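You operate a simulated robot arm through the tools that you are given. There is no shell and no other tool.

You run a simulated robot arm. Do the job below in one go: nothing can be reset, and whatever is moved stays where it is left.

## Task
Swap the black plate on the grey case's lid for the one the TRAVELLER pad names.
Fine: old plate in the brown tray, its knobs undone; new one between the guides, both yellow knobs tight; leave the latches.

The check looks at the end state, three seconds after you hand in, the way a careful person would. Anything else that was tipped, shoved, dropped, spilled or broken makes it a failure. A push-on lid holds only when it is set on centred and level and pressed home; a screw cap is set on level and turned clockwise until tight.

## Robot
A 6-joint arm with a two-finger gripper, fixed in place. Base frame: the origin is at the foot of the arm, x ahead of it, y to its left, z up; the work surface is at about z = 1.097. Readings come in m, degrees, newtons and seconds.
Its first joint turns from -166.0 to 166.0 degrees. Payload 2.45 kg.
The TCP is the grasp point between the finger pads, 0.02 m short of the fingertips. In the tool frame z runs along the fingers and y along their closing line. The gripper opens to 0.14 m. The gripper's body begins 0.168 m behind the TCP.
Orientation is that of the tool frame in the base frame, as a unit quaternion [x, y, z, w]. With the fingers straight down and closing along the base's y, the tool's x points along the base's -x, its y along +y and its z along -z.

## Interface
- The arm moves only by the tool arm_command. Its argument "plan" is a list of rows, each a list of 7 numbers: the closure, from 0 (fully open) to 1 (shut), then the shift along the base's x, y, z in m, then the turn, a rotation vector about the base's x, y, z in degrees. In form: [[gripper, tx, ty, tz, rx, ry, rz], ...]. A call has 1 to 20 rows; each row is the pose to reach, as a shift and turn from the pose commanded when the call began. Each row takes 0.2 s and may step no farther than 0.05 m and 8.6 degrees from the row before; otherwise, or with a gripper value out of range, the whole call is refused. Where a pose cannot be reached the arm comes as near as it can. A force on the tool above 90 N (or 10 N above the force at the start of the call, whichever is more), or a blocked arm, ends the call early, and 0.2 s more pass. Each finger travels about 0.045 m/s and halts on what it meets, pressing with about 37 N; the grip force reading is that of the motor and also rises with nothing between the fingers. The clock runs only during rows and for 0.2 s after the last one: add rows that repeat a pose to give the fingers time. The reply holds the time, the measured pose of the TCP, the force on the tool along the base axes, the opening and the grip force, in the units named above and with some noise, with the torque about the TCP (base axes, N m) and any sound that the robot's microphone picked up, and new pictures: "show" is both (left out), scene, wrist or none.
- Cameras (640 x 400 px; columns grow to the right, rows downward): "scene" is fixed at [0.2203, -0.6497, 1.8039]; the picture's right is [0.38, -0.93, 0.00], its down [-0.84, -0.34, -0.42] and it looks along [0.39, 0.16, -0.91] (base axes); focal length 310 px, centre (320, 200). "wrist" rides on the gripper at [0.078, 0.011, -0.209] in the tool frame; the picture's right is [-0.14, 0.99, 0.00], its down [-0.92, -0.13, -0.37] and it looks along [-0.36, -0.05, 0.93] (tool axes); focal length 280 px, centre (320, 200). There is no depth. A picture from a camera that has moved, and an enlarged one, comes with that camera's place and axes in the base frame and with its lens.
- enlarge(camera, box): a new picture of the part [left, top, right, bottom] of that camera's present view, enlarged. It takes no simulated time.
- job_done(): hands the job in; it is judged then, once.

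Nothing tells you positions but the pictures and the camera data. Unless the task says otherwise, let go and move clear before handing in.

The tools are called as a command line: name --pt "numbers of a row" for each row, then --argument value for the rest, lists and objects as JSON in quotes. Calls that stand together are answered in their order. arm_command: Moves the arm, as the interface text tells. Its arguments: {"type":"object","properties":{"plan":{"type":"array","items":{"type":"array","items":{"type":"number"}}},"show":{"type":"string","enum":["both","scene","wrist","none"]}},"required":["plan"]} The other tools are called the same way: enlarge (camera, box) takes an enlarged picture of a part of a camera's view; job_done () hands the job in.

At the start:

```text
time: 0.0
eef_pos: [0.4376, -0.3588, 1.4257]
orientation: [0.001, 1.0, 0.001, 0.0]
wrist_force: [0.0, 0.3, 1.1]
torque: [-0.01, -0.02, -0.04]
gripper_width: 0.14
gripper_force: 0.1
```

scene: 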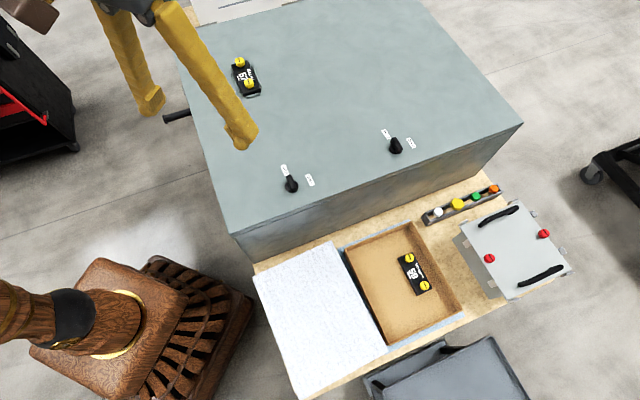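
wrist: 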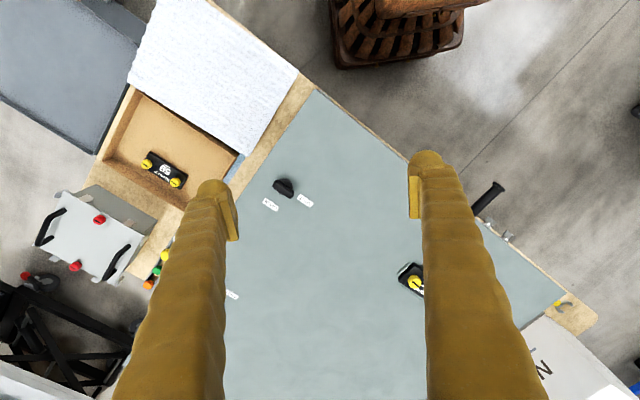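

I see a big grey case with latches and a black plate with yellow knobs on it, a brown tray holding another black plate, and a panel with red knobs. I'll enlarge the parts before moving anything.

enlarge --camera "scene" --box '[200, 40, 300, 110]'

enlarge --camera "scene" --box '[340, 220, 470, 340]'

enlarge --camera "scene" --box '[410, 170, 580, 310]'

enlarge --camera "scene" --box '[160, 0, 320, 100]'

enlarge --camera "wrist" --box '[380, 200, 640, 400]'

enlarge --camera "wrist" --box '[0, 70, 260, 300]'

```text
5.71 times, centred on (250, 75) of scene
camera zoom: at [0.2203, -0.6497, 1.8039], right [0.38, -0.93, 0.0], down [-0.84, -0.34, -0.42], along [0.39, 0.16, -0.91], focal length 1774 px, centre (720, 914)
```

zoom: 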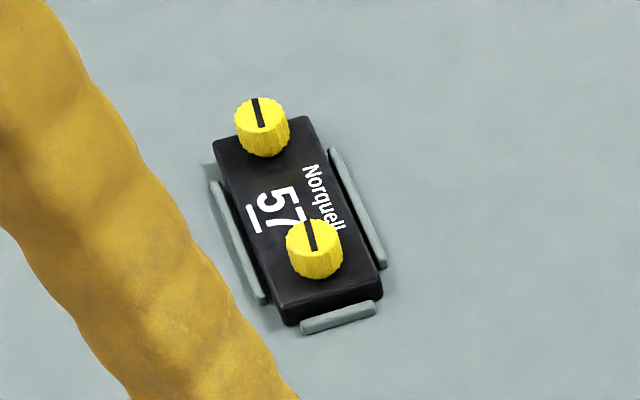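

```text
3.33 times, centred on (405, 280) of scene
camera zoom: at [0.2203, -0.6497, 1.8039], right [0.38, -0.93, 0.0], down [-0.84, -0.34, -0.42], along [0.39, 0.16, -0.91], focal length 1035 px, centre (37, -67)
```

zoom: 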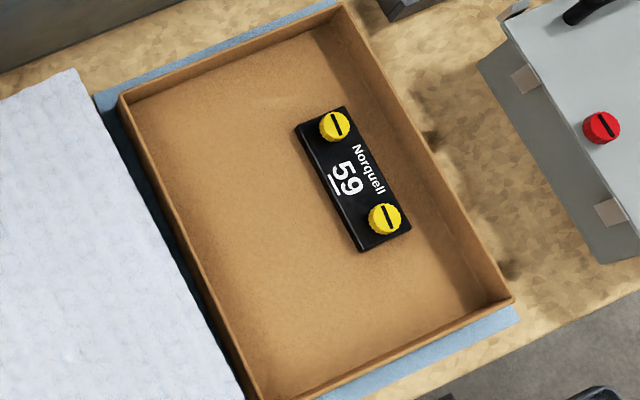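

```text
2.86 times, centred on (495, 240) of scene
camera zoom: at [0.2203, -0.6497, 1.8039], right [0.38, -0.93, 0.0], down [-0.84, -0.34, -0.42], along [0.39, 0.16, -0.91], focal length 887 px, centre (-180, 86)
```

zoom: 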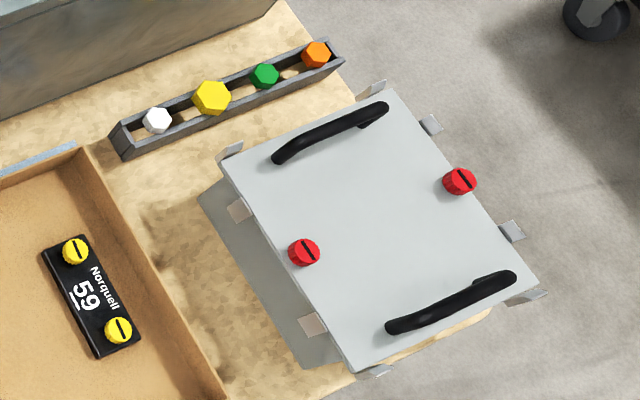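

```text
4.00 times, centred on (240, 50) of scene
camera zoom: at [0.2203, -0.6497, 1.8039], right [0.38, -0.93, 0.0], down [-0.84, -0.34, -0.42], along [0.39, 0.16, -0.91], focal length 1242 px, centre (640, 800)
```

zoom: 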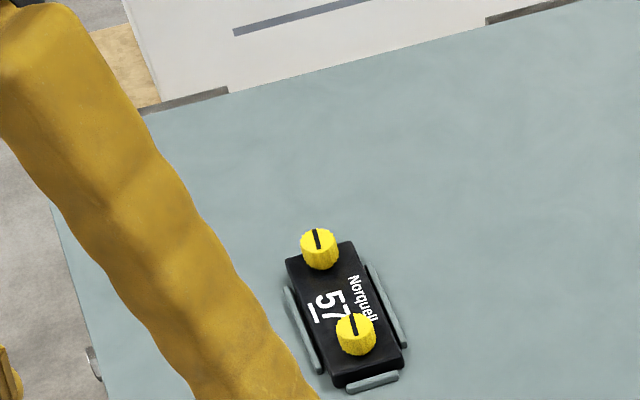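

```text
2.00 times, centred on (510, 300) of wrist
camera zoom: at [0.3601, -0.3489, 1.6353], right [0.14, 0.99, 0.0], down [0.92, -0.13, 0.37], along [0.36, -0.05, -0.93], focal length 561 px, centre (-60, 0)
```

zoom: 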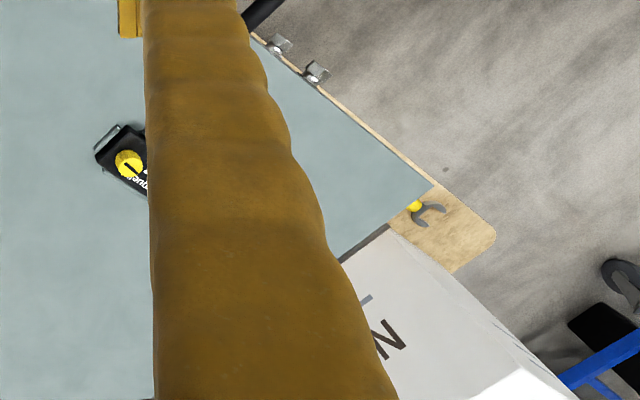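

```text
1.74 times, centred on (130, 185) of wrist
camera zoom: at [0.3601, -0.3489, 1.6353], right [0.14, 0.99, 0.0], down [0.92, -0.13, 0.37], along [0.36, -0.05, -0.93], focal length 488 px, centre (650, 226)
```

zoom: 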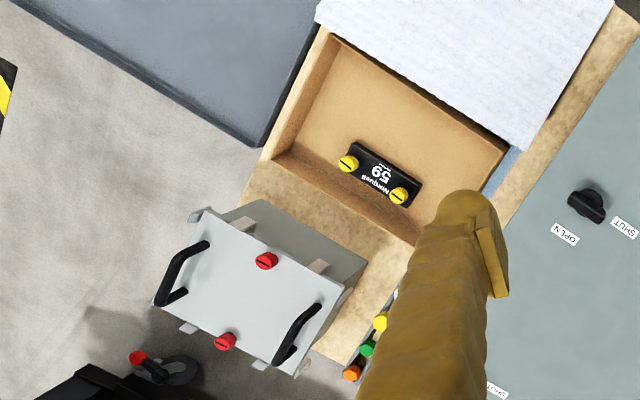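

The lid surface is at roughly z≈1.10, with the "57" plate near (0.78, -0.19), and the tray is lower (z≈0.82) with a "59" plate near (0.52, -0.85). A white board with lettering stands behind the case, so I'll move up and tilt the camera toward it to find the TRAVELLER pad.

arm_command --pt "0 0.02 0.03 0.02 0 -5 0" --pt "0 0.04 0.06 0.04 0 -10 0" --pt "0 0.06 0.09 0.06 0 -15 0" --pt "0 0.08 0.12 0.08 0 -20 0" --pt "0 0.1 0.15 0.1 0 -25 0" --pt "0 0.1 0.18 0.1 0 -30 0" --show "both"

```text
time: 1.6
eef_pos: [0.593, -0.2032, 1.4705]
orientation: [0.006, 0.976, 0.022, 0.215]
wrist_force: [0.5, 0.1, -0.8]
torque: [-0.03, 0.1, 0.01]
gripper_width: 0.1398
gripper_force: 0.0
stopped in row 6: the arm was blocked; the commanded pose is now the measured one
camera wrist: at [0.4338, -0.2015, 1.6283], right [0.12, 0.99, 0.1], down [0.68, -0.16, 0.71], along [0.72, -0.02, -0.69], focal length 280 px, centre (320, 200)
```

scene: 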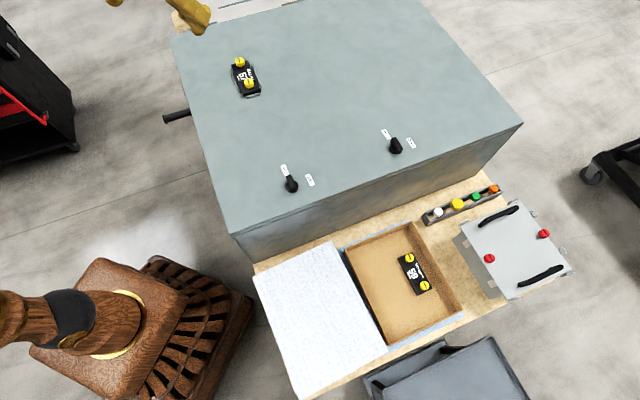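
wrist: 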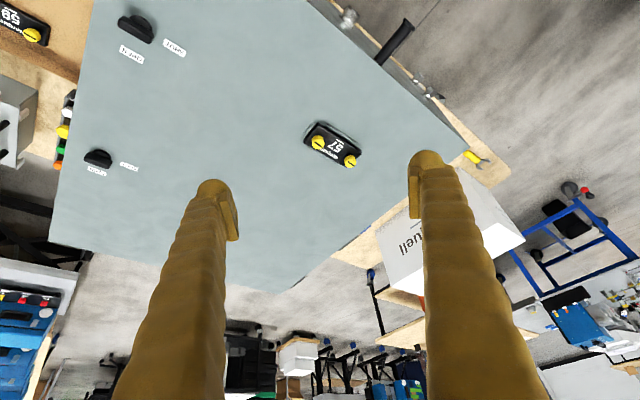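

The white thing behind the case seems to be a box lettered "…quell". I'll enlarge that and other parts of the room.

enlarge --camera "wrist" --box '[360, 130, 560, 280]'

enlarge --camera "wrist" --box '[240, 60, 440, 200]'

enlarge --camera "wrist" --box '[0, 250, 180, 400]'

enlarge --camera "scene" --box '[160, 0, 320, 100]'

enlarge --camera "wrist" --box '[50, 0, 210, 190]'

```text
2.67 times, centred on (460, 205) of wrist
camera zoom: at [0.4338, -0.2015, 1.6283], right [0.12, 0.99, 0.1], down [0.68, -0.16, 0.71], along [0.72, -0.02, -0.69], focal length 748 px, centre (-53, 187)
```

zoom: 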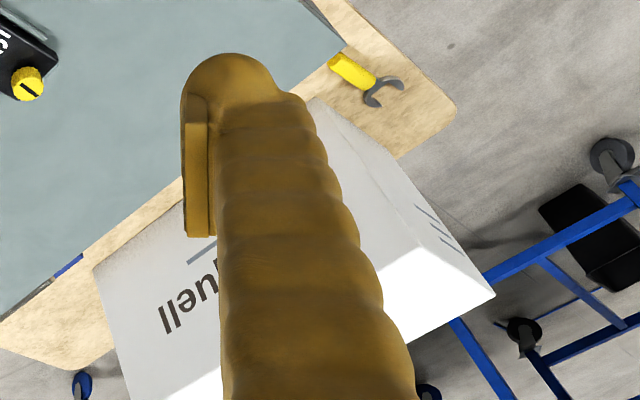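

```text
2.86 times, centred on (340, 130) of wrist
camera zoom: at [0.4338, -0.2015, 1.6283], right [0.12, 0.99, 0.1], down [0.68, -0.16, 0.71], along [0.72, -0.02, -0.69], focal length 801 px, centre (263, 400)
```

zoom: 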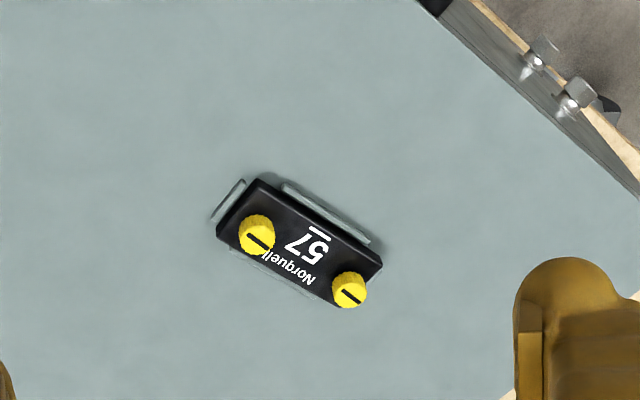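

```text
2.67 times, centred on (90, 325) of wrist
camera zoom: at [0.4338, -0.2015, 1.6283], right [0.12, 0.99, 0.1], down [0.68, -0.16, 0.71], along [0.72, -0.02, -0.69], focal length 748 px, centre (933, -133)
```

zoom: 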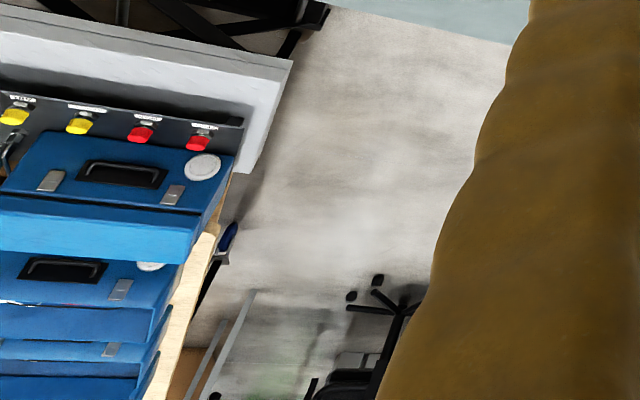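

```text
4.00 times, centred on (240, 50) of scene
camera zoom: at [0.2203, -0.6497, 1.8039], right [0.38, -0.93, 0.0], down [-0.84, -0.34, -0.42], along [0.39, 0.16, -0.91], focal length 1242 px, centre (640, 800)
```

zoom: 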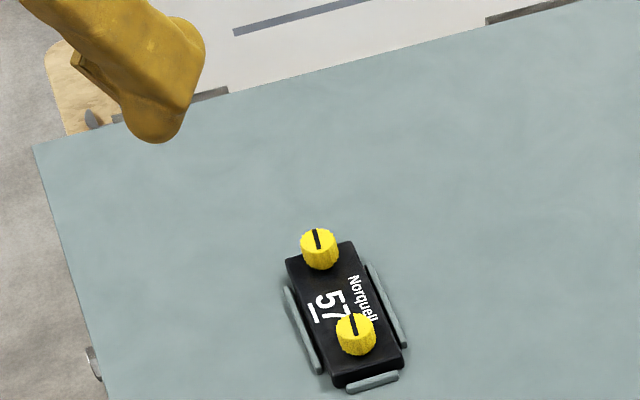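

```text
2.11 times, centred on (130, 95) of wrist
camera zoom: at [0.4338, -0.2015, 1.6283], right [0.12, 0.99, 0.1], down [0.68, -0.16, 0.71], along [0.72, -0.02, -0.69], focal length 590 px, centre (720, 421)
```

zoom: 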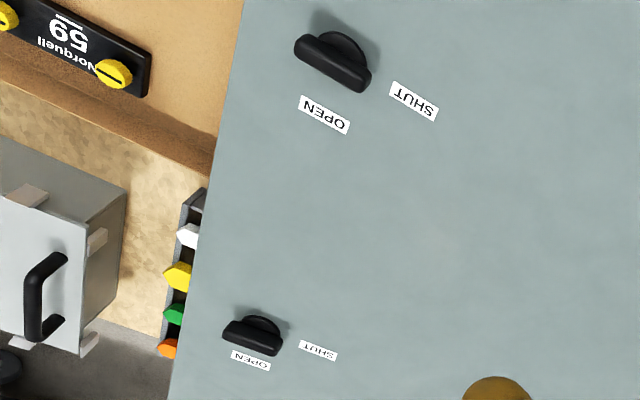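

So far I see plate 57 on the lid between three guide strips, 59 in the tray, and a spanner and Norquell box behind the case. I still need the TRAVELLER pad, so I'll enlarge other regions.

enlarge --camera "scene" --box '[240, 230, 480, 400]'

enlarge --camera "scene" --box '[0, 0, 160, 160]'

enlarge --camera "scene" --box '[540, 80, 640, 240]'

enlarge --camera "wrist" --box '[480, 200, 640, 400]'

enlarge --camera "wrist" --box '[220, 290, 440, 400]'

```text
2.35 times, centred on (360, 315) of scene
camera zoom: at [0.2203, -0.6497, 1.8039], right [0.38, -0.93, 0.0], down [-0.84, -0.34, -0.42], along [0.39, 0.16, -0.91], focal length 730 px, centre (226, -71)
```

zoom: 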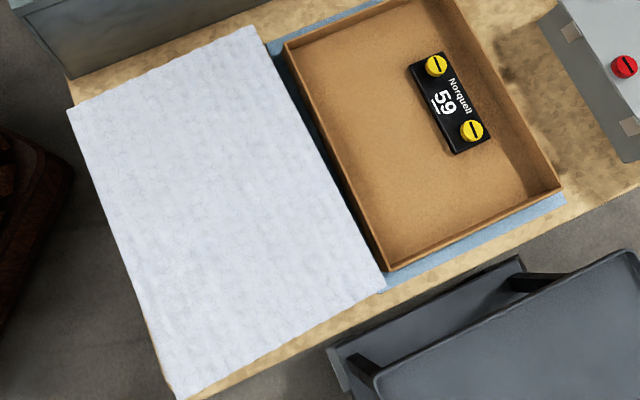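

```text
2.50 times, centred on (80, 80) of scene
camera zoom: at [0.2203, -0.6497, 1.8039], right [0.38, -0.93, 0.0], down [-0.84, -0.34, -0.42], along [0.39, 0.16, -0.91], focal length 776 px, centre (920, 500)
```

zoom: 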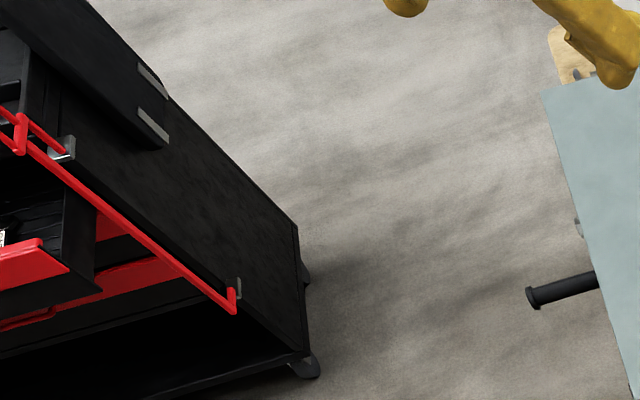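

```text
2.50 times, centred on (590, 160) of scene
camera zoom: at [0.2203, -0.6497, 1.8039], right [0.38, -0.93, 0.0], down [-0.84, -0.34, -0.42], along [0.39, 0.16, -0.91], focal length 776 px, centre (-355, 300)
```

zoom: 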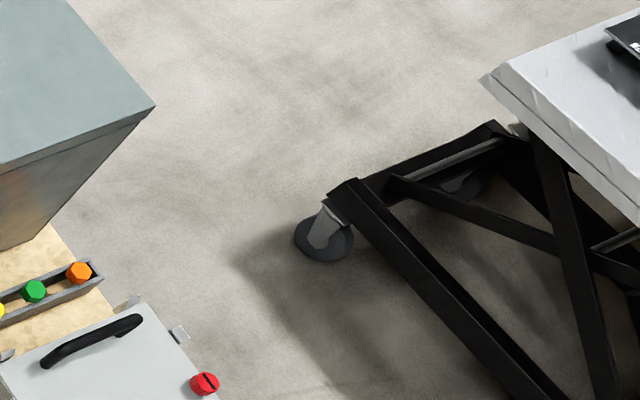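

```text
2.00 times, centred on (560, 300) of wrist
camera zoom: at [0.4338, -0.2015, 1.6283], right [0.12, 0.99, 0.1], down [0.68, -0.16, 0.71], along [0.72, -0.02, -0.69], focal length 561 px, centre (-160, 0)
```

zoom: 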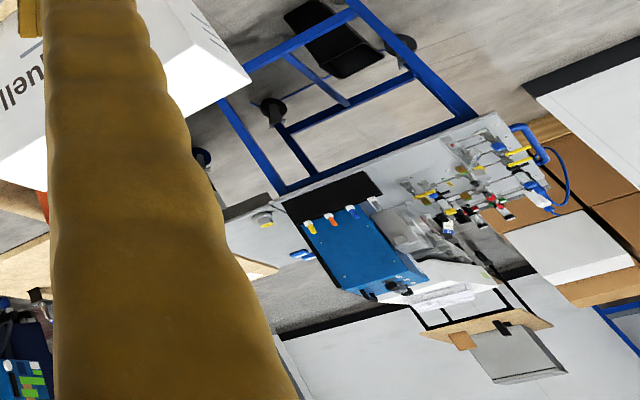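

```text
2.91 times, centred on (330, 345) of wrist
camera zoom: at [0.4338, -0.2015, 1.6283], right [0.12, 0.99, 0.1], down [0.68, -0.16, 0.71], along [0.72, -0.02, -0.69], focal length 816 px, centre (291, -222)
```

zoom: 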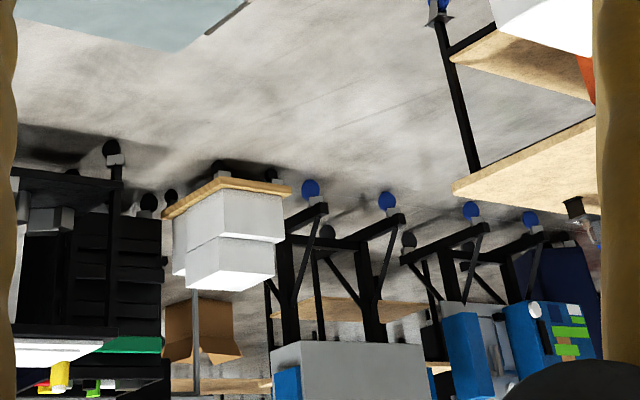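

The enlarged view extends beyond the normal frame, so I'll use tall narrow boxes at the edges to look for the pad.

enlarge --camera "scene" --box '[636, 0, 640, 400]'

enlarge --camera "scene" --box '[0, 0, 4, 400]'

enlarge --camera "scene" --box '[0, 0, 640, 4]'

enlarge --camera "scene" --box '[0, 396, 640, 400]'

enlarge --camera "wrist" --box '[0, 0, 4, 400]'

enlarge --camera "wrist" --box '[0, 0, 640, 4]'

```text
1.00 times, centred on (638, 200) of scene (not enlarged: the box is as wide or as high as the picture)
camera zoom: at [0.2203, -0.6497, 1.8039], right [0.38, -0.93, 0.0], down [-0.84, -0.34, -0.42], along [0.39, 0.16, -0.91], focal length 310 px, centre (2, 200)
```

zoom: 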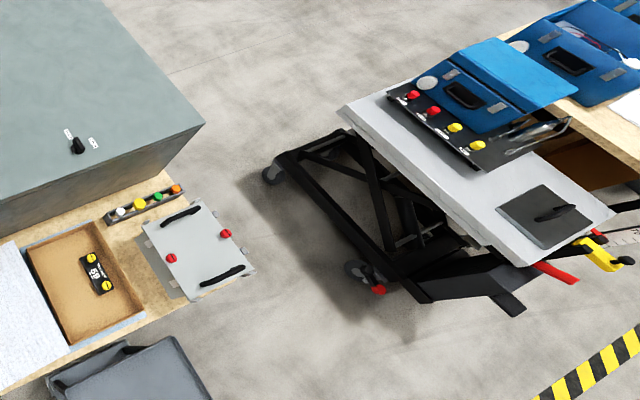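

```text
1.00 times, centred on (2, 200) of scene (not enlarged: the box is as wide or as high as the picture)
camera zoom: at [0.2203, -0.6497, 1.8039], right [0.38, -0.93, 0.0], down [-0.84, -0.34, -0.42], along [0.39, 0.16, -0.91], focal length 310 px, centre (638, 200)
```

zoom: 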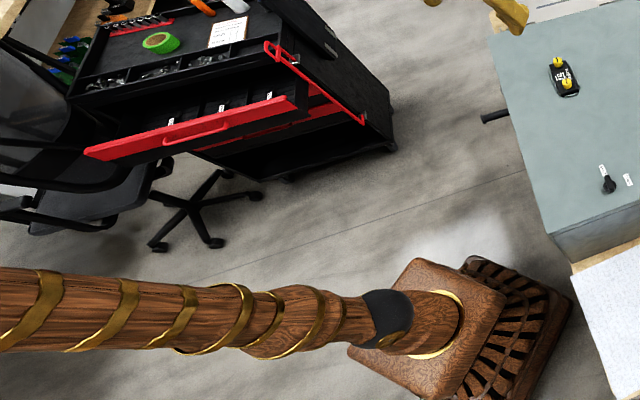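

```text
1.00 times, centred on (320, 2) of scene (not enlarged: the box is as wide or as high as the picture)
camera zoom: at [0.2203, -0.6497, 1.8039], right [0.38, -0.93, 0.0], down [-0.84, -0.34, -0.42], along [0.39, 0.16, -0.91], focal length 310 px, centre (320, 398)
```

zoom: 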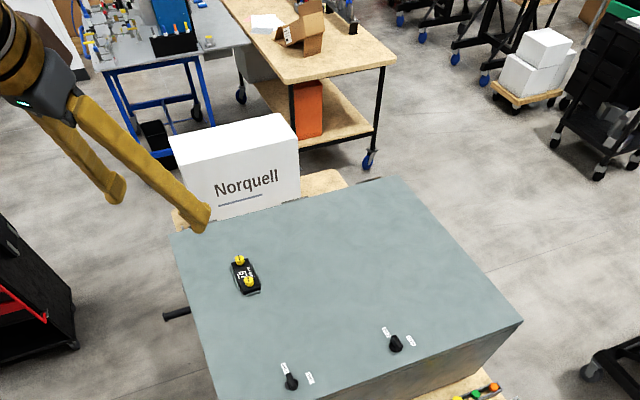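

```text
1.00 times, centred on (320, 398) of scene (not enlarged: the box is as wide or as high as the picture)
camera zoom: at [0.2203, -0.6497, 1.8039], right [0.38, -0.93, 0.0], down [-0.84, -0.34, -0.42], along [0.39, 0.16, -0.91], focal length 310 px, centre (320, 2)
```

zoom: 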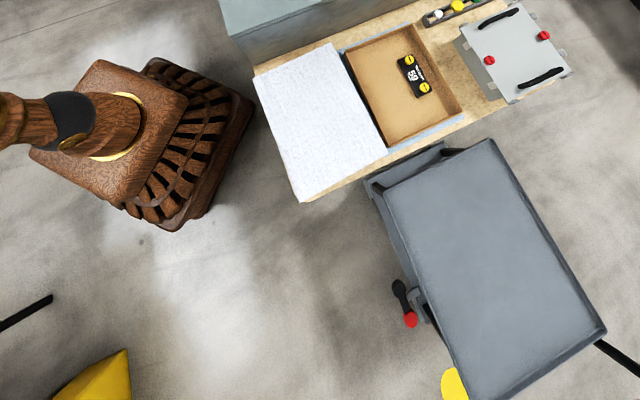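

```text
1.00 times, centred on (2, 200) of wrist (not enlarged: the box is as wide or as high as the picture)
camera zoom: at [0.4338, -0.2015, 1.6283], right [0.12, 0.99, 0.1], down [0.68, -0.16, 0.71], along [0.72, -0.02, -0.69], focal length 280 px, centre (638, 200)
```

zoom: 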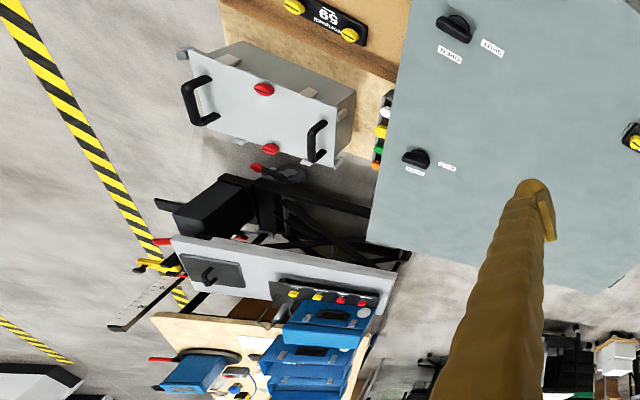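

```text
1.00 times, centred on (320, 2) of wrist (not enlarged: the box is as wide or as high as the picture)
camera zoom: at [0.4338, -0.2015, 1.6283], right [0.12, 0.99, 0.1], down [0.68, -0.16, 0.71], along [0.72, -0.02, -0.69], focal length 280 px, centre (320, 398)
```

zoom: 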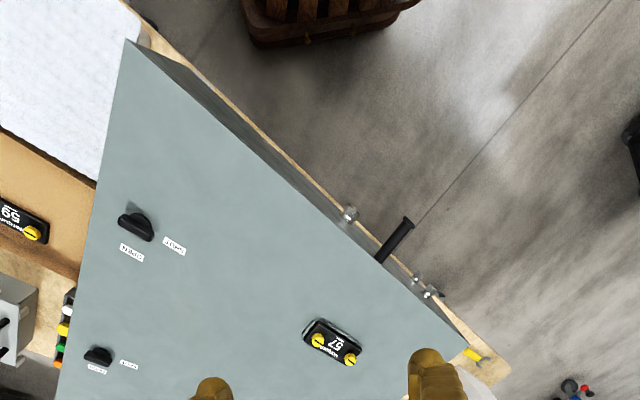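

There's a white sheet with red writing on the black tool cart to the left, just outside the scene frame, and it may be the TRAVELLER pad. I'll try enlarging there.

enlarge --camera "scene" --box '[-120, 10, -60, 50]'

enlarge --camera "scene" --box '[0, 0, 1, 130]'

```text
refused: -120 is not a number from 0 to 640
```

```text
3.08 times, centred on (0, 65) of scene
camera zoom: at [0.2203, -0.6497, 1.8039], right [0.38, -0.93, 0.0], down [-0.84, -0.34, -0.42], along [0.39, 0.16, -0.91], focal length 955 px, centre (1303, 615)
```

zoom: 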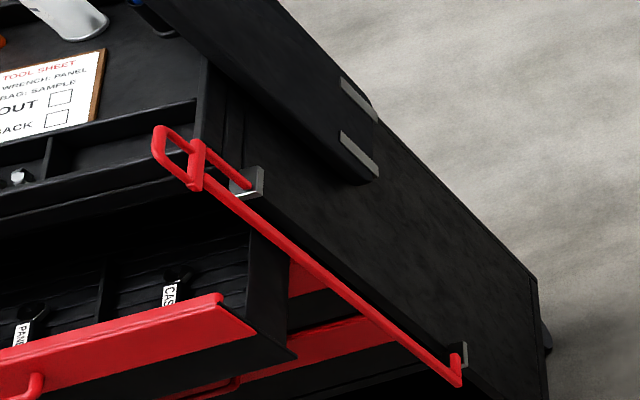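

That is a TOOL SHEET, not the TRAVELLER. I'll keep scanning the edges of both views.

enlarge --camera "scene" --box '[639, 0, 640, 260]'

enlarge --camera "scene" --box '[0, 0, 360, 1]'

enlarge --camera "scene" --box '[280, 0, 640, 1]'

enlarge --camera "wrist" --box '[639, 0, 640, 400]'

enlarge --camera "wrist" --box '[0, 399, 640, 400]'

enlarge --camera "wrist" --box '[0, 100, 1, 400]'

```text
1.54 times, centred on (640, 130) of scene
camera zoom: at [0.2203, -0.6497, 1.8039], right [0.38, -0.93, 0.0], down [-0.84, -0.34, -0.42], along [0.39, 0.16, -0.91], focal length 478 px, centre (-172, 308)
```

zoom: 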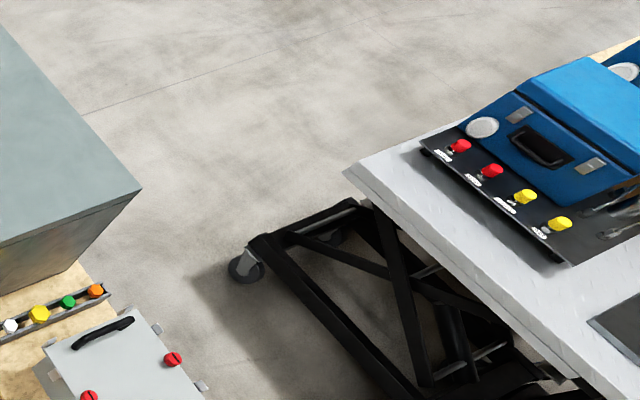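

```text
1.78 times, centred on (180, 0) of scene
camera zoom: at [0.2203, -0.6497, 1.8039], right [0.38, -0.93, 0.0], down [-0.84, -0.34, -0.42], along [0.39, 0.16, -0.91], focal length 552 px, centre (569, 555)
```

zoom: 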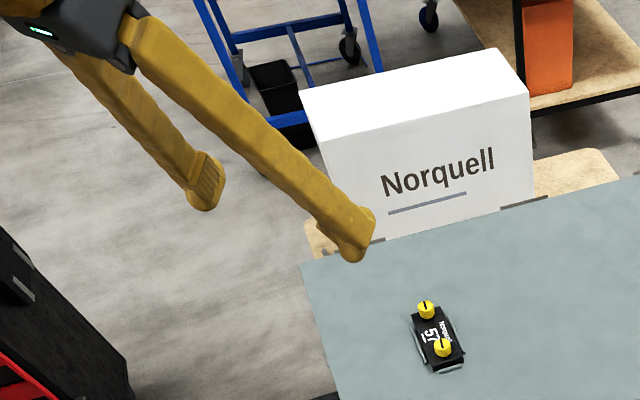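

```text
1.78 times, centred on (460, 0) of scene
camera zoom: at [0.2203, -0.6497, 1.8039], right [0.38, -0.93, 0.0], down [-0.84, -0.34, -0.42], along [0.39, 0.16, -0.91], focal length 552 px, centre (71, 555)
```

zoom: 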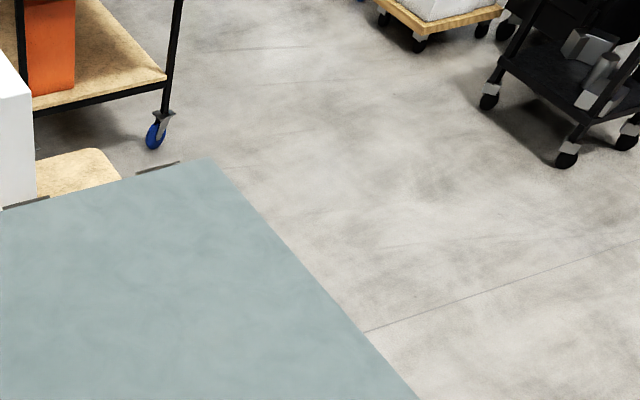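

```text
1.00 times, centred on (640, 200) of wrist (not enlarged: the box is as wide or as high as the picture)
camera zoom: at [0.4338, -0.2015, 1.6283], right [0.12, 0.99, 0.1], down [0.68, -0.16, 0.71], along [0.72, -0.02, -0.69], focal length 280 px, centre (0, 200)
```

zoom: 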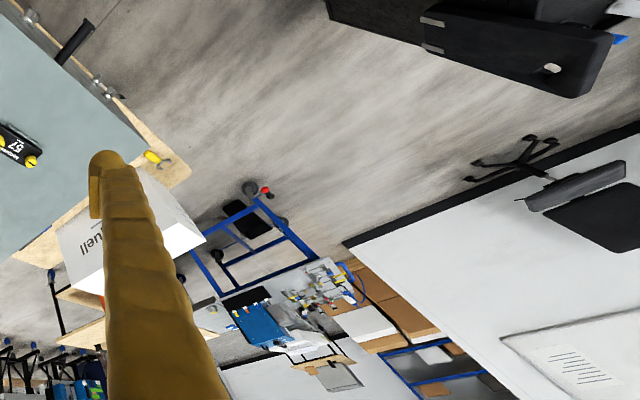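

```text
1.00 times, centred on (320, 400) of wrist (not enlarged: the box is as wide or as high as the picture)
camera zoom: at [0.4338, -0.2015, 1.6283], right [0.12, 0.99, 0.1], down [0.68, -0.16, 0.71], along [0.72, -0.02, -0.69], focal length 280 px, centre (320, 0)
```

zoom: 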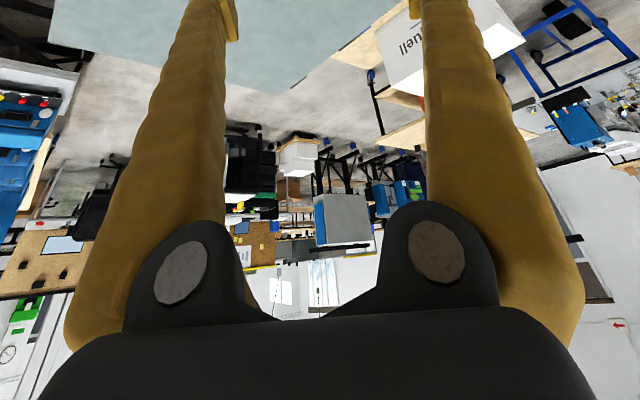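

```text
1.33 times, centred on (0, 250) of wrist
camera zoom: at [0.4338, -0.2015, 1.6283], right [0.12, 0.99, 0.1], down [0.68, -0.16, 0.71], along [0.72, -0.02, -0.69], focal length 374 px, centre (746, 133)
```

zoom: 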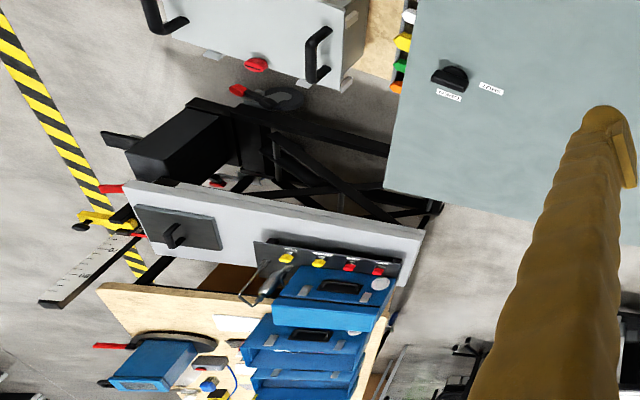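

None of these is the TRAVELLER. I'll straighten the tool and look at the case's left side, which the scene camera cannot see.

arm_command --pt "0 -0.03 0.03 0.0 0 5 0" --pt "0 -0.06 0.06 0.0 0 10 0" --pt "0 -0.09 0.09 0.0 0 15 0" --pt "0 -0.12 0.12 0.0 0 20 0" --pt "0 -0.15 0.15 0.0 0 24.8 0" --pt "0 -0.15 0.19 0.0 0 24.8 0" --pt "0 -0.15 0.23 0.0 0 24.8 0" --pt "0 -0.15 0.27 0.0 0 24.8 0" --pt "0 -0.15 0.31 0.0 0 24.8 0" --pt "0 -0.15 0.35 0 0 24.8 0" --pt "0 -0.15 0.39 0 0 24.8 0" --pt "0 -0.15 0.43 0 0 24.8 0" --show "wrist"

```text
time: 4.2
eef_pos: [0.4375, 0.2274, 1.4766]
orientation: [0.009, 1.0, 0.02, 0.003]
wrist_force: [-0.6, 0.4, 0.6]
torque: [0.01, -0.03, 0.05]
gripper_width: 0.1397
gripper_force: 0.1
camera wrist: at [0.3589, 0.2299, 1.6857], right [0.16, 0.99, 0.04], down [0.92, -0.16, 0.37], along [0.37, -0.02, -0.93], focal length 280 px, centre (320, 200)
```

wrist: 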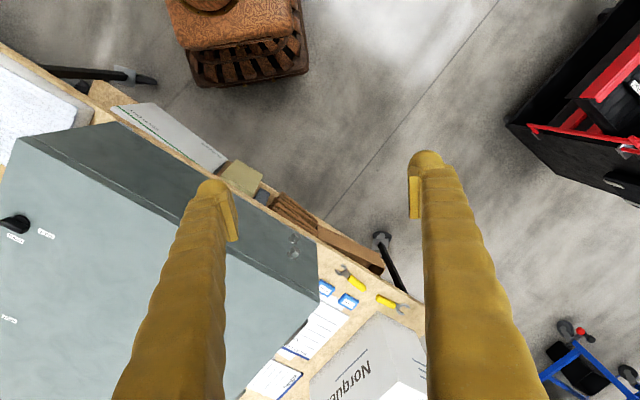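

Several papers are now visible: a pad leaning by the case's left face, and sheets lying behind the case near the Norquell box. I'll enlarge them.

enlarge --camera "wrist" --box '[90, 80, 250, 180]'

enlarge --camera "wrist" --box '[230, 260, 400, 400]'

enlarge --camera "wrist" --box '[220, 399, 460, 400]'

enlarge --camera "wrist" --box '[200, 150, 420, 300]'

```text
4.00 times, centred on (170, 130) of wrist
camera zoom: at [0.3589, 0.2299, 1.6857], right [0.16, 0.99, 0.04], down [0.92, -0.16, 0.37], along [0.37, -0.02, -0.93], focal length 1122 px, centre (920, 480)
```

zoom: 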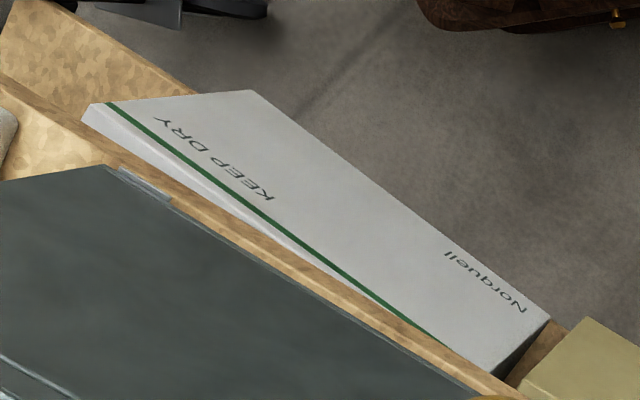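

```text
2.86 times, centred on (315, 330) of wrist
camera zoom: at [0.3589, 0.2299, 1.6857], right [0.16, 0.99, 0.04], down [0.92, -0.16, 0.37], along [0.37, -0.02, -0.93], focal length 801 px, centre (334, -171)
```

zoom: 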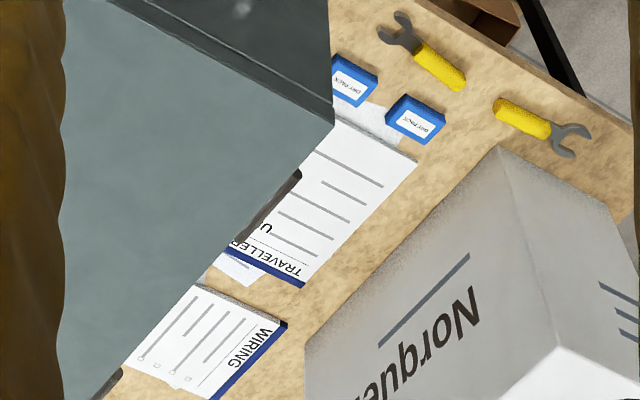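

```text
2.67 times, centred on (340, 400) of wrist
camera zoom: at [0.3589, 0.2299, 1.6857], right [0.16, 0.99, 0.04], down [0.92, -0.16, 0.37], along [0.37, -0.02, -0.93], focal length 748 px, centre (267, -332)
```

zoom: 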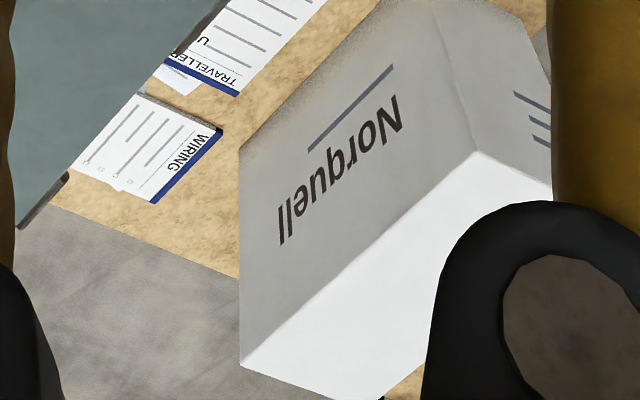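

```text
2.67 times, centred on (310, 225) of wrist
camera zoom: at [0.3589, 0.2299, 1.6857], right [0.16, 0.99, 0.04], down [0.92, -0.16, 0.37], along [0.37, -0.02, -0.93], focal length 748 px, centre (347, 133)
```

zoom: 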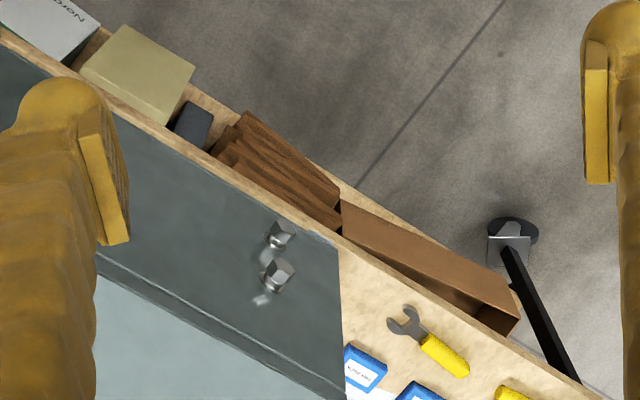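

The TRAVELLER pad lies on the bench behind the case and is partly hidden by the lid edge. I'll move the camera over the back edge to read it.

arm_command --pt "0 0.03 0.02 -0.03 0 0 -5" --pt "0 0.06 0.04 -0.06 0 0 -10" --pt "0 0.09 0.06 -0.09 0 0 -15" --pt "0 0.12 0.08 -0.12 0 0 -20" --pt "0 0.15 0.1 -0.15 0 0 -25" --pt "0 0.18 0.11 -0.16 0 0 -30" --pt "0 0.21 0.12 -0.17 0 0 -30" --pt "0 0.24 0.12 -0.18 0 0 -30" --show "wrist"

```text
time: 6.0
eef_pos: [0.6791, 0.3485, 1.2952]
orientation: [0.268, 0.963, 0.018, 0.009]
wrist_force: [0.6, -0.3, 0.9]
torque: [0.06, -0.07, -0.01]
gripper_width: 0.1397
gripper_force: 0.1
camera wrist: at [0.6126, 0.3908, 1.504], right [0.63, 0.78, 0.04], down [0.71, -0.6, 0.37], along [0.31, -0.2, -0.93], focal length 280 px, centre (320, 200)
```

wrist: 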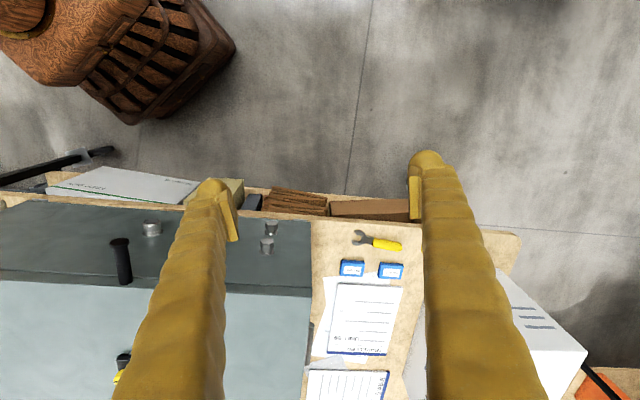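

enlarge --camera "wrist" --box '[310, 275, 410, 360]'

enlarge --camera "wrist" --box '[300, 399, 420, 400]'

enlarge --camera "wrist" --box '[320, 250, 420, 310]'

```text
4.71 times, centred on (360, 318) of wrist
camera zoom: at [0.6126, 0.3908, 1.504], right [0.63, 0.78, 0.04], down [0.71, -0.6, 0.37], along [0.31, -0.2, -0.93], focal length 1320 px, centre (132, -353)
```

zoom: 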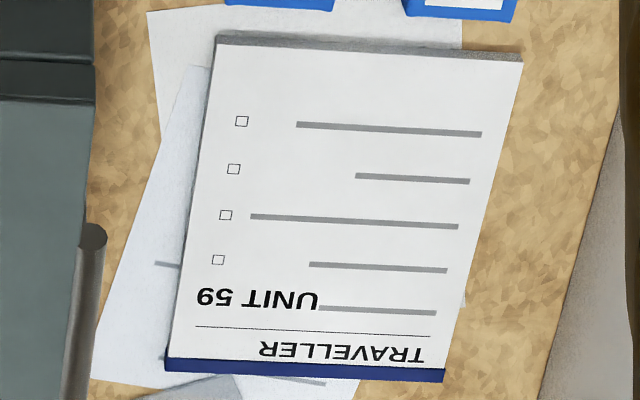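

```text
5.33 times, centred on (360, 400) of wrist
camera zoom: at [0.6126, 0.3908, 1.504], right [0.63, 0.78, 0.04], down [0.71, -0.6, 0.37], along [0.31, -0.2, -0.93], focal length 1495 px, centre (107, -864)
```

zoom: 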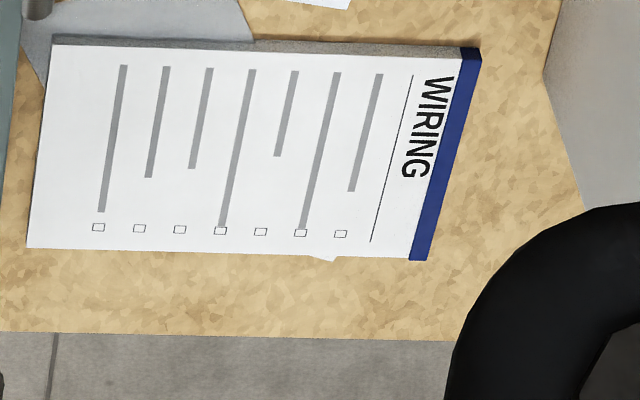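

```text
6.40 times, centred on (370, 280) of wrist
camera zoom: at [0.6126, 0.3908, 1.504], right [0.63, 0.78, 0.04], down [0.71, -0.6, 0.37], along [0.31, -0.2, -0.93], focal length 1794 px, centre (0, -312)
```

zoom: 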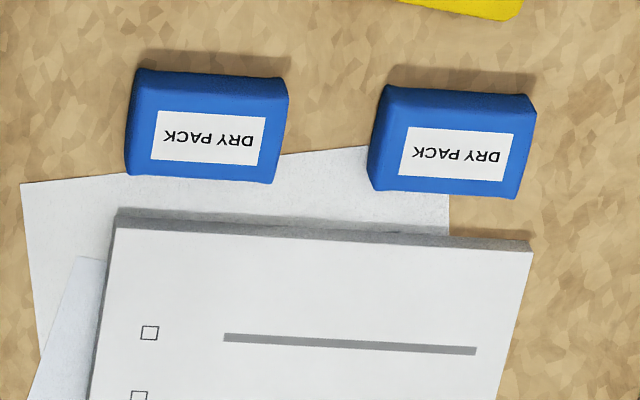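

The TRAVELLER says UNIT 59, so the new plate is the 59 in the brown tray. Next I'll move above plate 57 on the lid to look at it closely, with the fingers lined up across its width (the case is turned about 45°).

arm_command --pt "0 0.009 -0.036 -0.001 0 0 5.3" --pt "0 0.018 -0.072 -0.002 0 0 10.7" --pt "0 0.026 -0.109 -0.003 0 0 16" --pt "0 0.035 -0.145 -0.004 0 0 21.4" --pt "0 0.043 -0.181 -0.005 0 0 26.8" --pt "0 0.052 -0.218 -0.006 0 0 32.1" --pt "0 0.06 -0.254 -0.007 0 0 37.5" --pt "0 0.069 -0.29 -0.008 0 0 42.8" --pt "0 0.078 -0.327 -0.009 0 0 48.2" --pt "0 0.086 -0.363 -0.01 0 0 53.5" --pt "0 0.095 -0.4 -0.011 0 0 58.9" --pt "0 0.104 -0.436 -0.012 0 0 64.3" --pt "0 0.112 -0.472 -0.013 0 0 69.6" --pt "0 0.121 -0.509 -0.015 0 0 75.8" --pt "0 0.121 -0.509 -0.015 0 0 75.8" --show "both"

```text
time: 9.2
eef_pos: [0.7986, -0.163, 1.2795]
orientation: [-0.38, 0.925, 0.019, -0.004]
wrist_force: [-0.7, -0.7, 0.4]
torque: [-0.01, 0.0, -0.03]
gripper_width: 0.14
gripper_force: 0.0
camera wrist: at [0.7395, -0.2186, 1.4891], right [-0.6, 0.8, 0.04], down [0.75, 0.55, 0.37], along [0.27, 0.25, -0.93], focal length 280 px, centre (320, 200)
```

scene: 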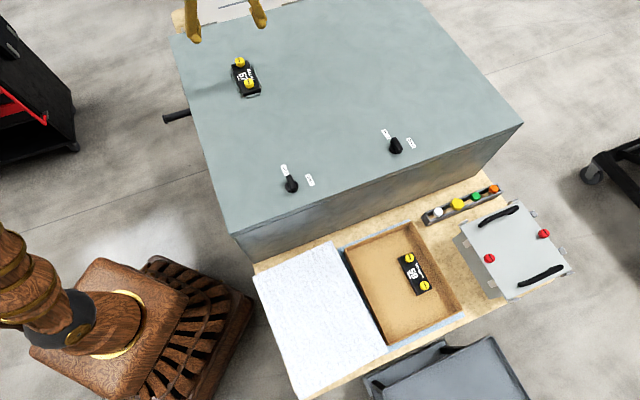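
wrist: 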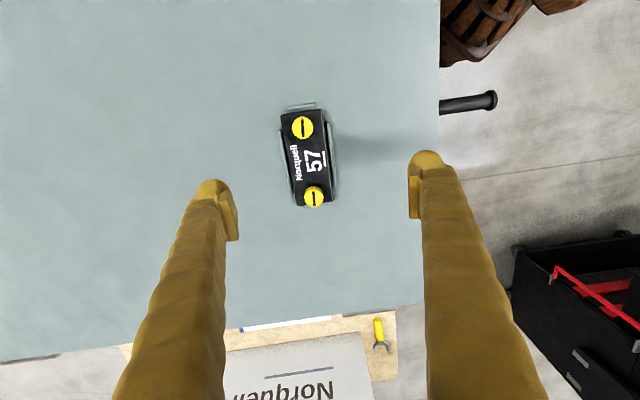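

enlarge --camera "wrist" --box '[250, 90, 370, 220]'

enlarge --camera "scene" --box '[215, 45, 285, 105]'

enlarge --camera "scene" --box '[385, 240, 450, 305]'

```text
3.08 times, centred on (310, 155) of wrist
camera zoom: at [0.7395, -0.2186, 1.4891], right [-0.6, 0.8, 0.04], down [0.75, 0.55, 0.37], along [0.27, 0.25, -0.93], focal length 863 px, centre (351, 338)
```

zoom: 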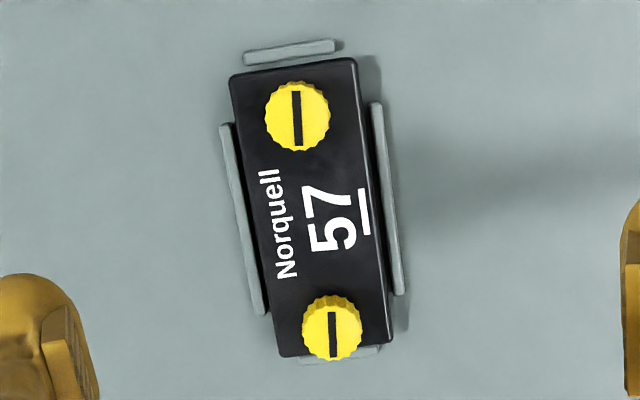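

```text
6.67 times, centred on (250, 75) of scene
camera zoom: at [0.2203, -0.6497, 1.8039], right [0.38, -0.93, 0.0], down [-0.84, -0.34, -0.42], along [0.39, 0.16, -0.91], focal length 2070 px, centre (787, 1033)
```

zoom: 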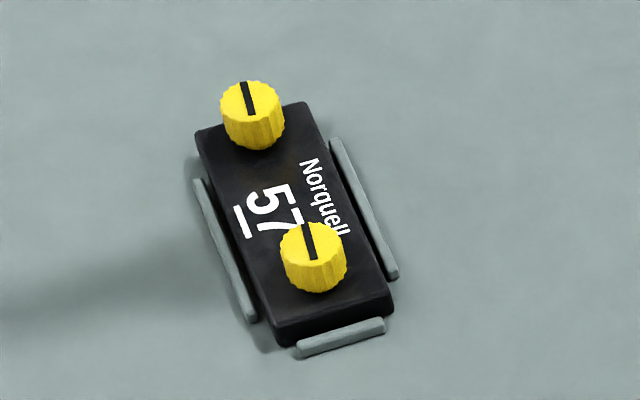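

```text
6.15 times, centred on (418, 272) of scene
camera zoom: at [0.2203, -0.6497, 1.8039], right [0.38, -0.93, 0.0], down [-0.84, -0.34, -0.42], along [0.39, 0.16, -0.91], focal length 1910 px, centre (-280, -246)
```

zoom: 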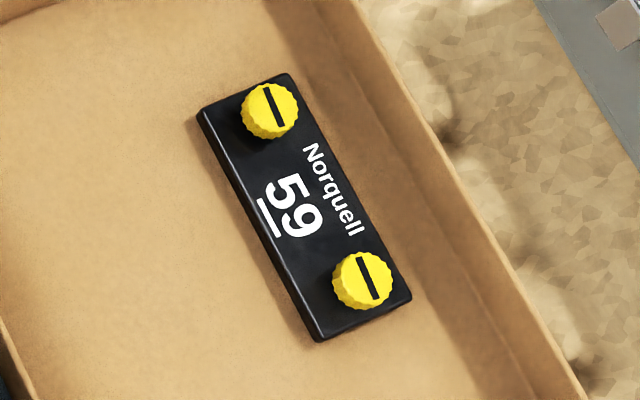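

The plate sits inside four low guide strips (two long sides, two ends), and both plates point the same way along the case. I'll zoom closer to measure heights.

enlarge --camera "scene" --box '[234, 50, 266, 102]'

enlarge --camera "wrist" --box '[275, 95, 345, 145]'

enlarge --camera "wrist" --box '[275, 165, 345, 215]'

```text
7.69 times, centred on (250, 76) of scene
camera zoom: at [0.2203, -0.6497, 1.8039], right [0.38, -0.93, 0.0], down [-0.84, -0.34, -0.42], along [0.39, 0.16, -0.91], focal length 2388 px, centre (858, 1154)
```

zoom: 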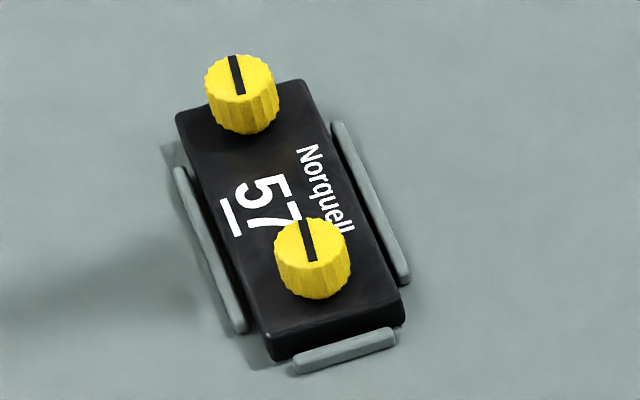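

```text
8.00 times, centred on (310, 120) of wrist
camera zoom: at [0.7395, -0.2186, 1.4891], right [-0.6, 0.8, 0.04], down [0.75, 0.55, 0.37], along [0.27, 0.25, -0.93], focal length 2243 px, centre (400, 840)
```

zoom: 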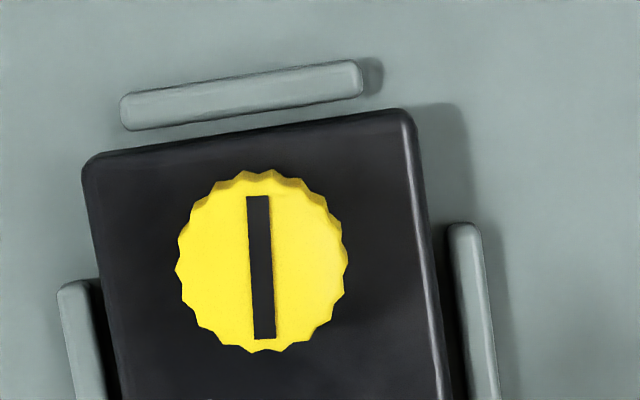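

```text
8.00 times, centred on (310, 190) of wrist
camera zoom: at [0.7395, -0.2186, 1.4891], right [-0.6, 0.8, 0.04], down [0.75, 0.55, 0.37], along [0.27, 0.25, -0.93], focal length 2243 px, centre (400, 280)
```

zoom: 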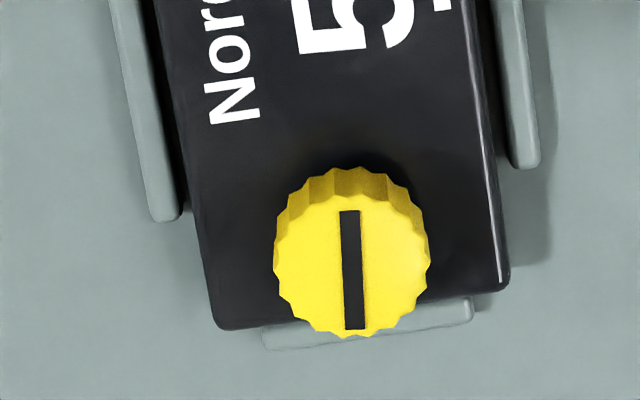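

Estimates: lid at z≈1.097, plate about 12 mm thick, knobs about 27 mm across with tops near z≈1.124, and knob A at (0.780, -0.198). I'll level the tool, hover over the near knob with the fingers partly closed, and check alignment.

arm_command --pt "0.3 -0.009 -0.017 -0.02 -0.92 -0.62 0" --pt "0.5 -0.018 -0.0346 -0.04 -1.84 -1.25 0" --pt "0.64 -0.018 -0.0346 -0.06 -1.84 -1.25 0" --pt "0.64 -0.018 -0.0346 -0.08 -1.84 -1.25 0" --pt "0.64 -0.018 -0.0346 -0.08 -1.84 -1.25 0" --pt "0.64 -0.018 -0.0346 -0.08 -1.84 -1.25 0" --show "both"

```text
time: 10.6
eef_pos: [0.7803, -0.1969, 1.1972]
orientation: [-0.381, 0.925, 0.0, -0.001]
wrist_force: [0.3, 0.5, 1.0]
torque: [0.06, 0.02, 0.01]
gripper_width: 0.0505
gripper_force: 0.1
camera wrist: at [0.7179, -0.2452, 1.4084], right [-0.6, 0.8, 0.0], down [0.74, 0.56, 0.37], along [0.29, 0.22, -0.93], focal length 280 px, centre (320, 200)
```

scene: 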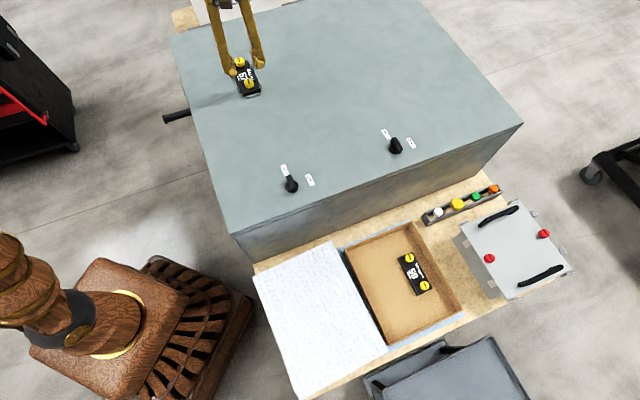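
wrist: 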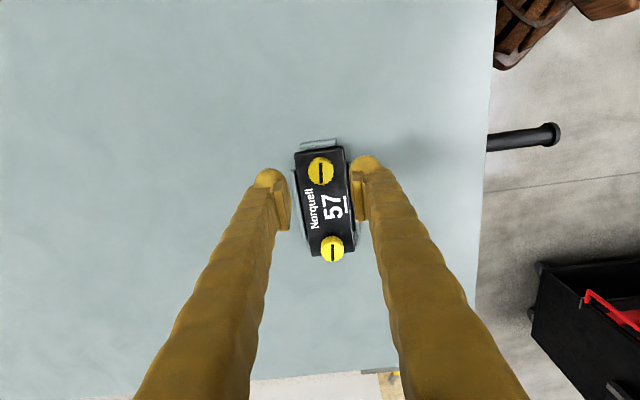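

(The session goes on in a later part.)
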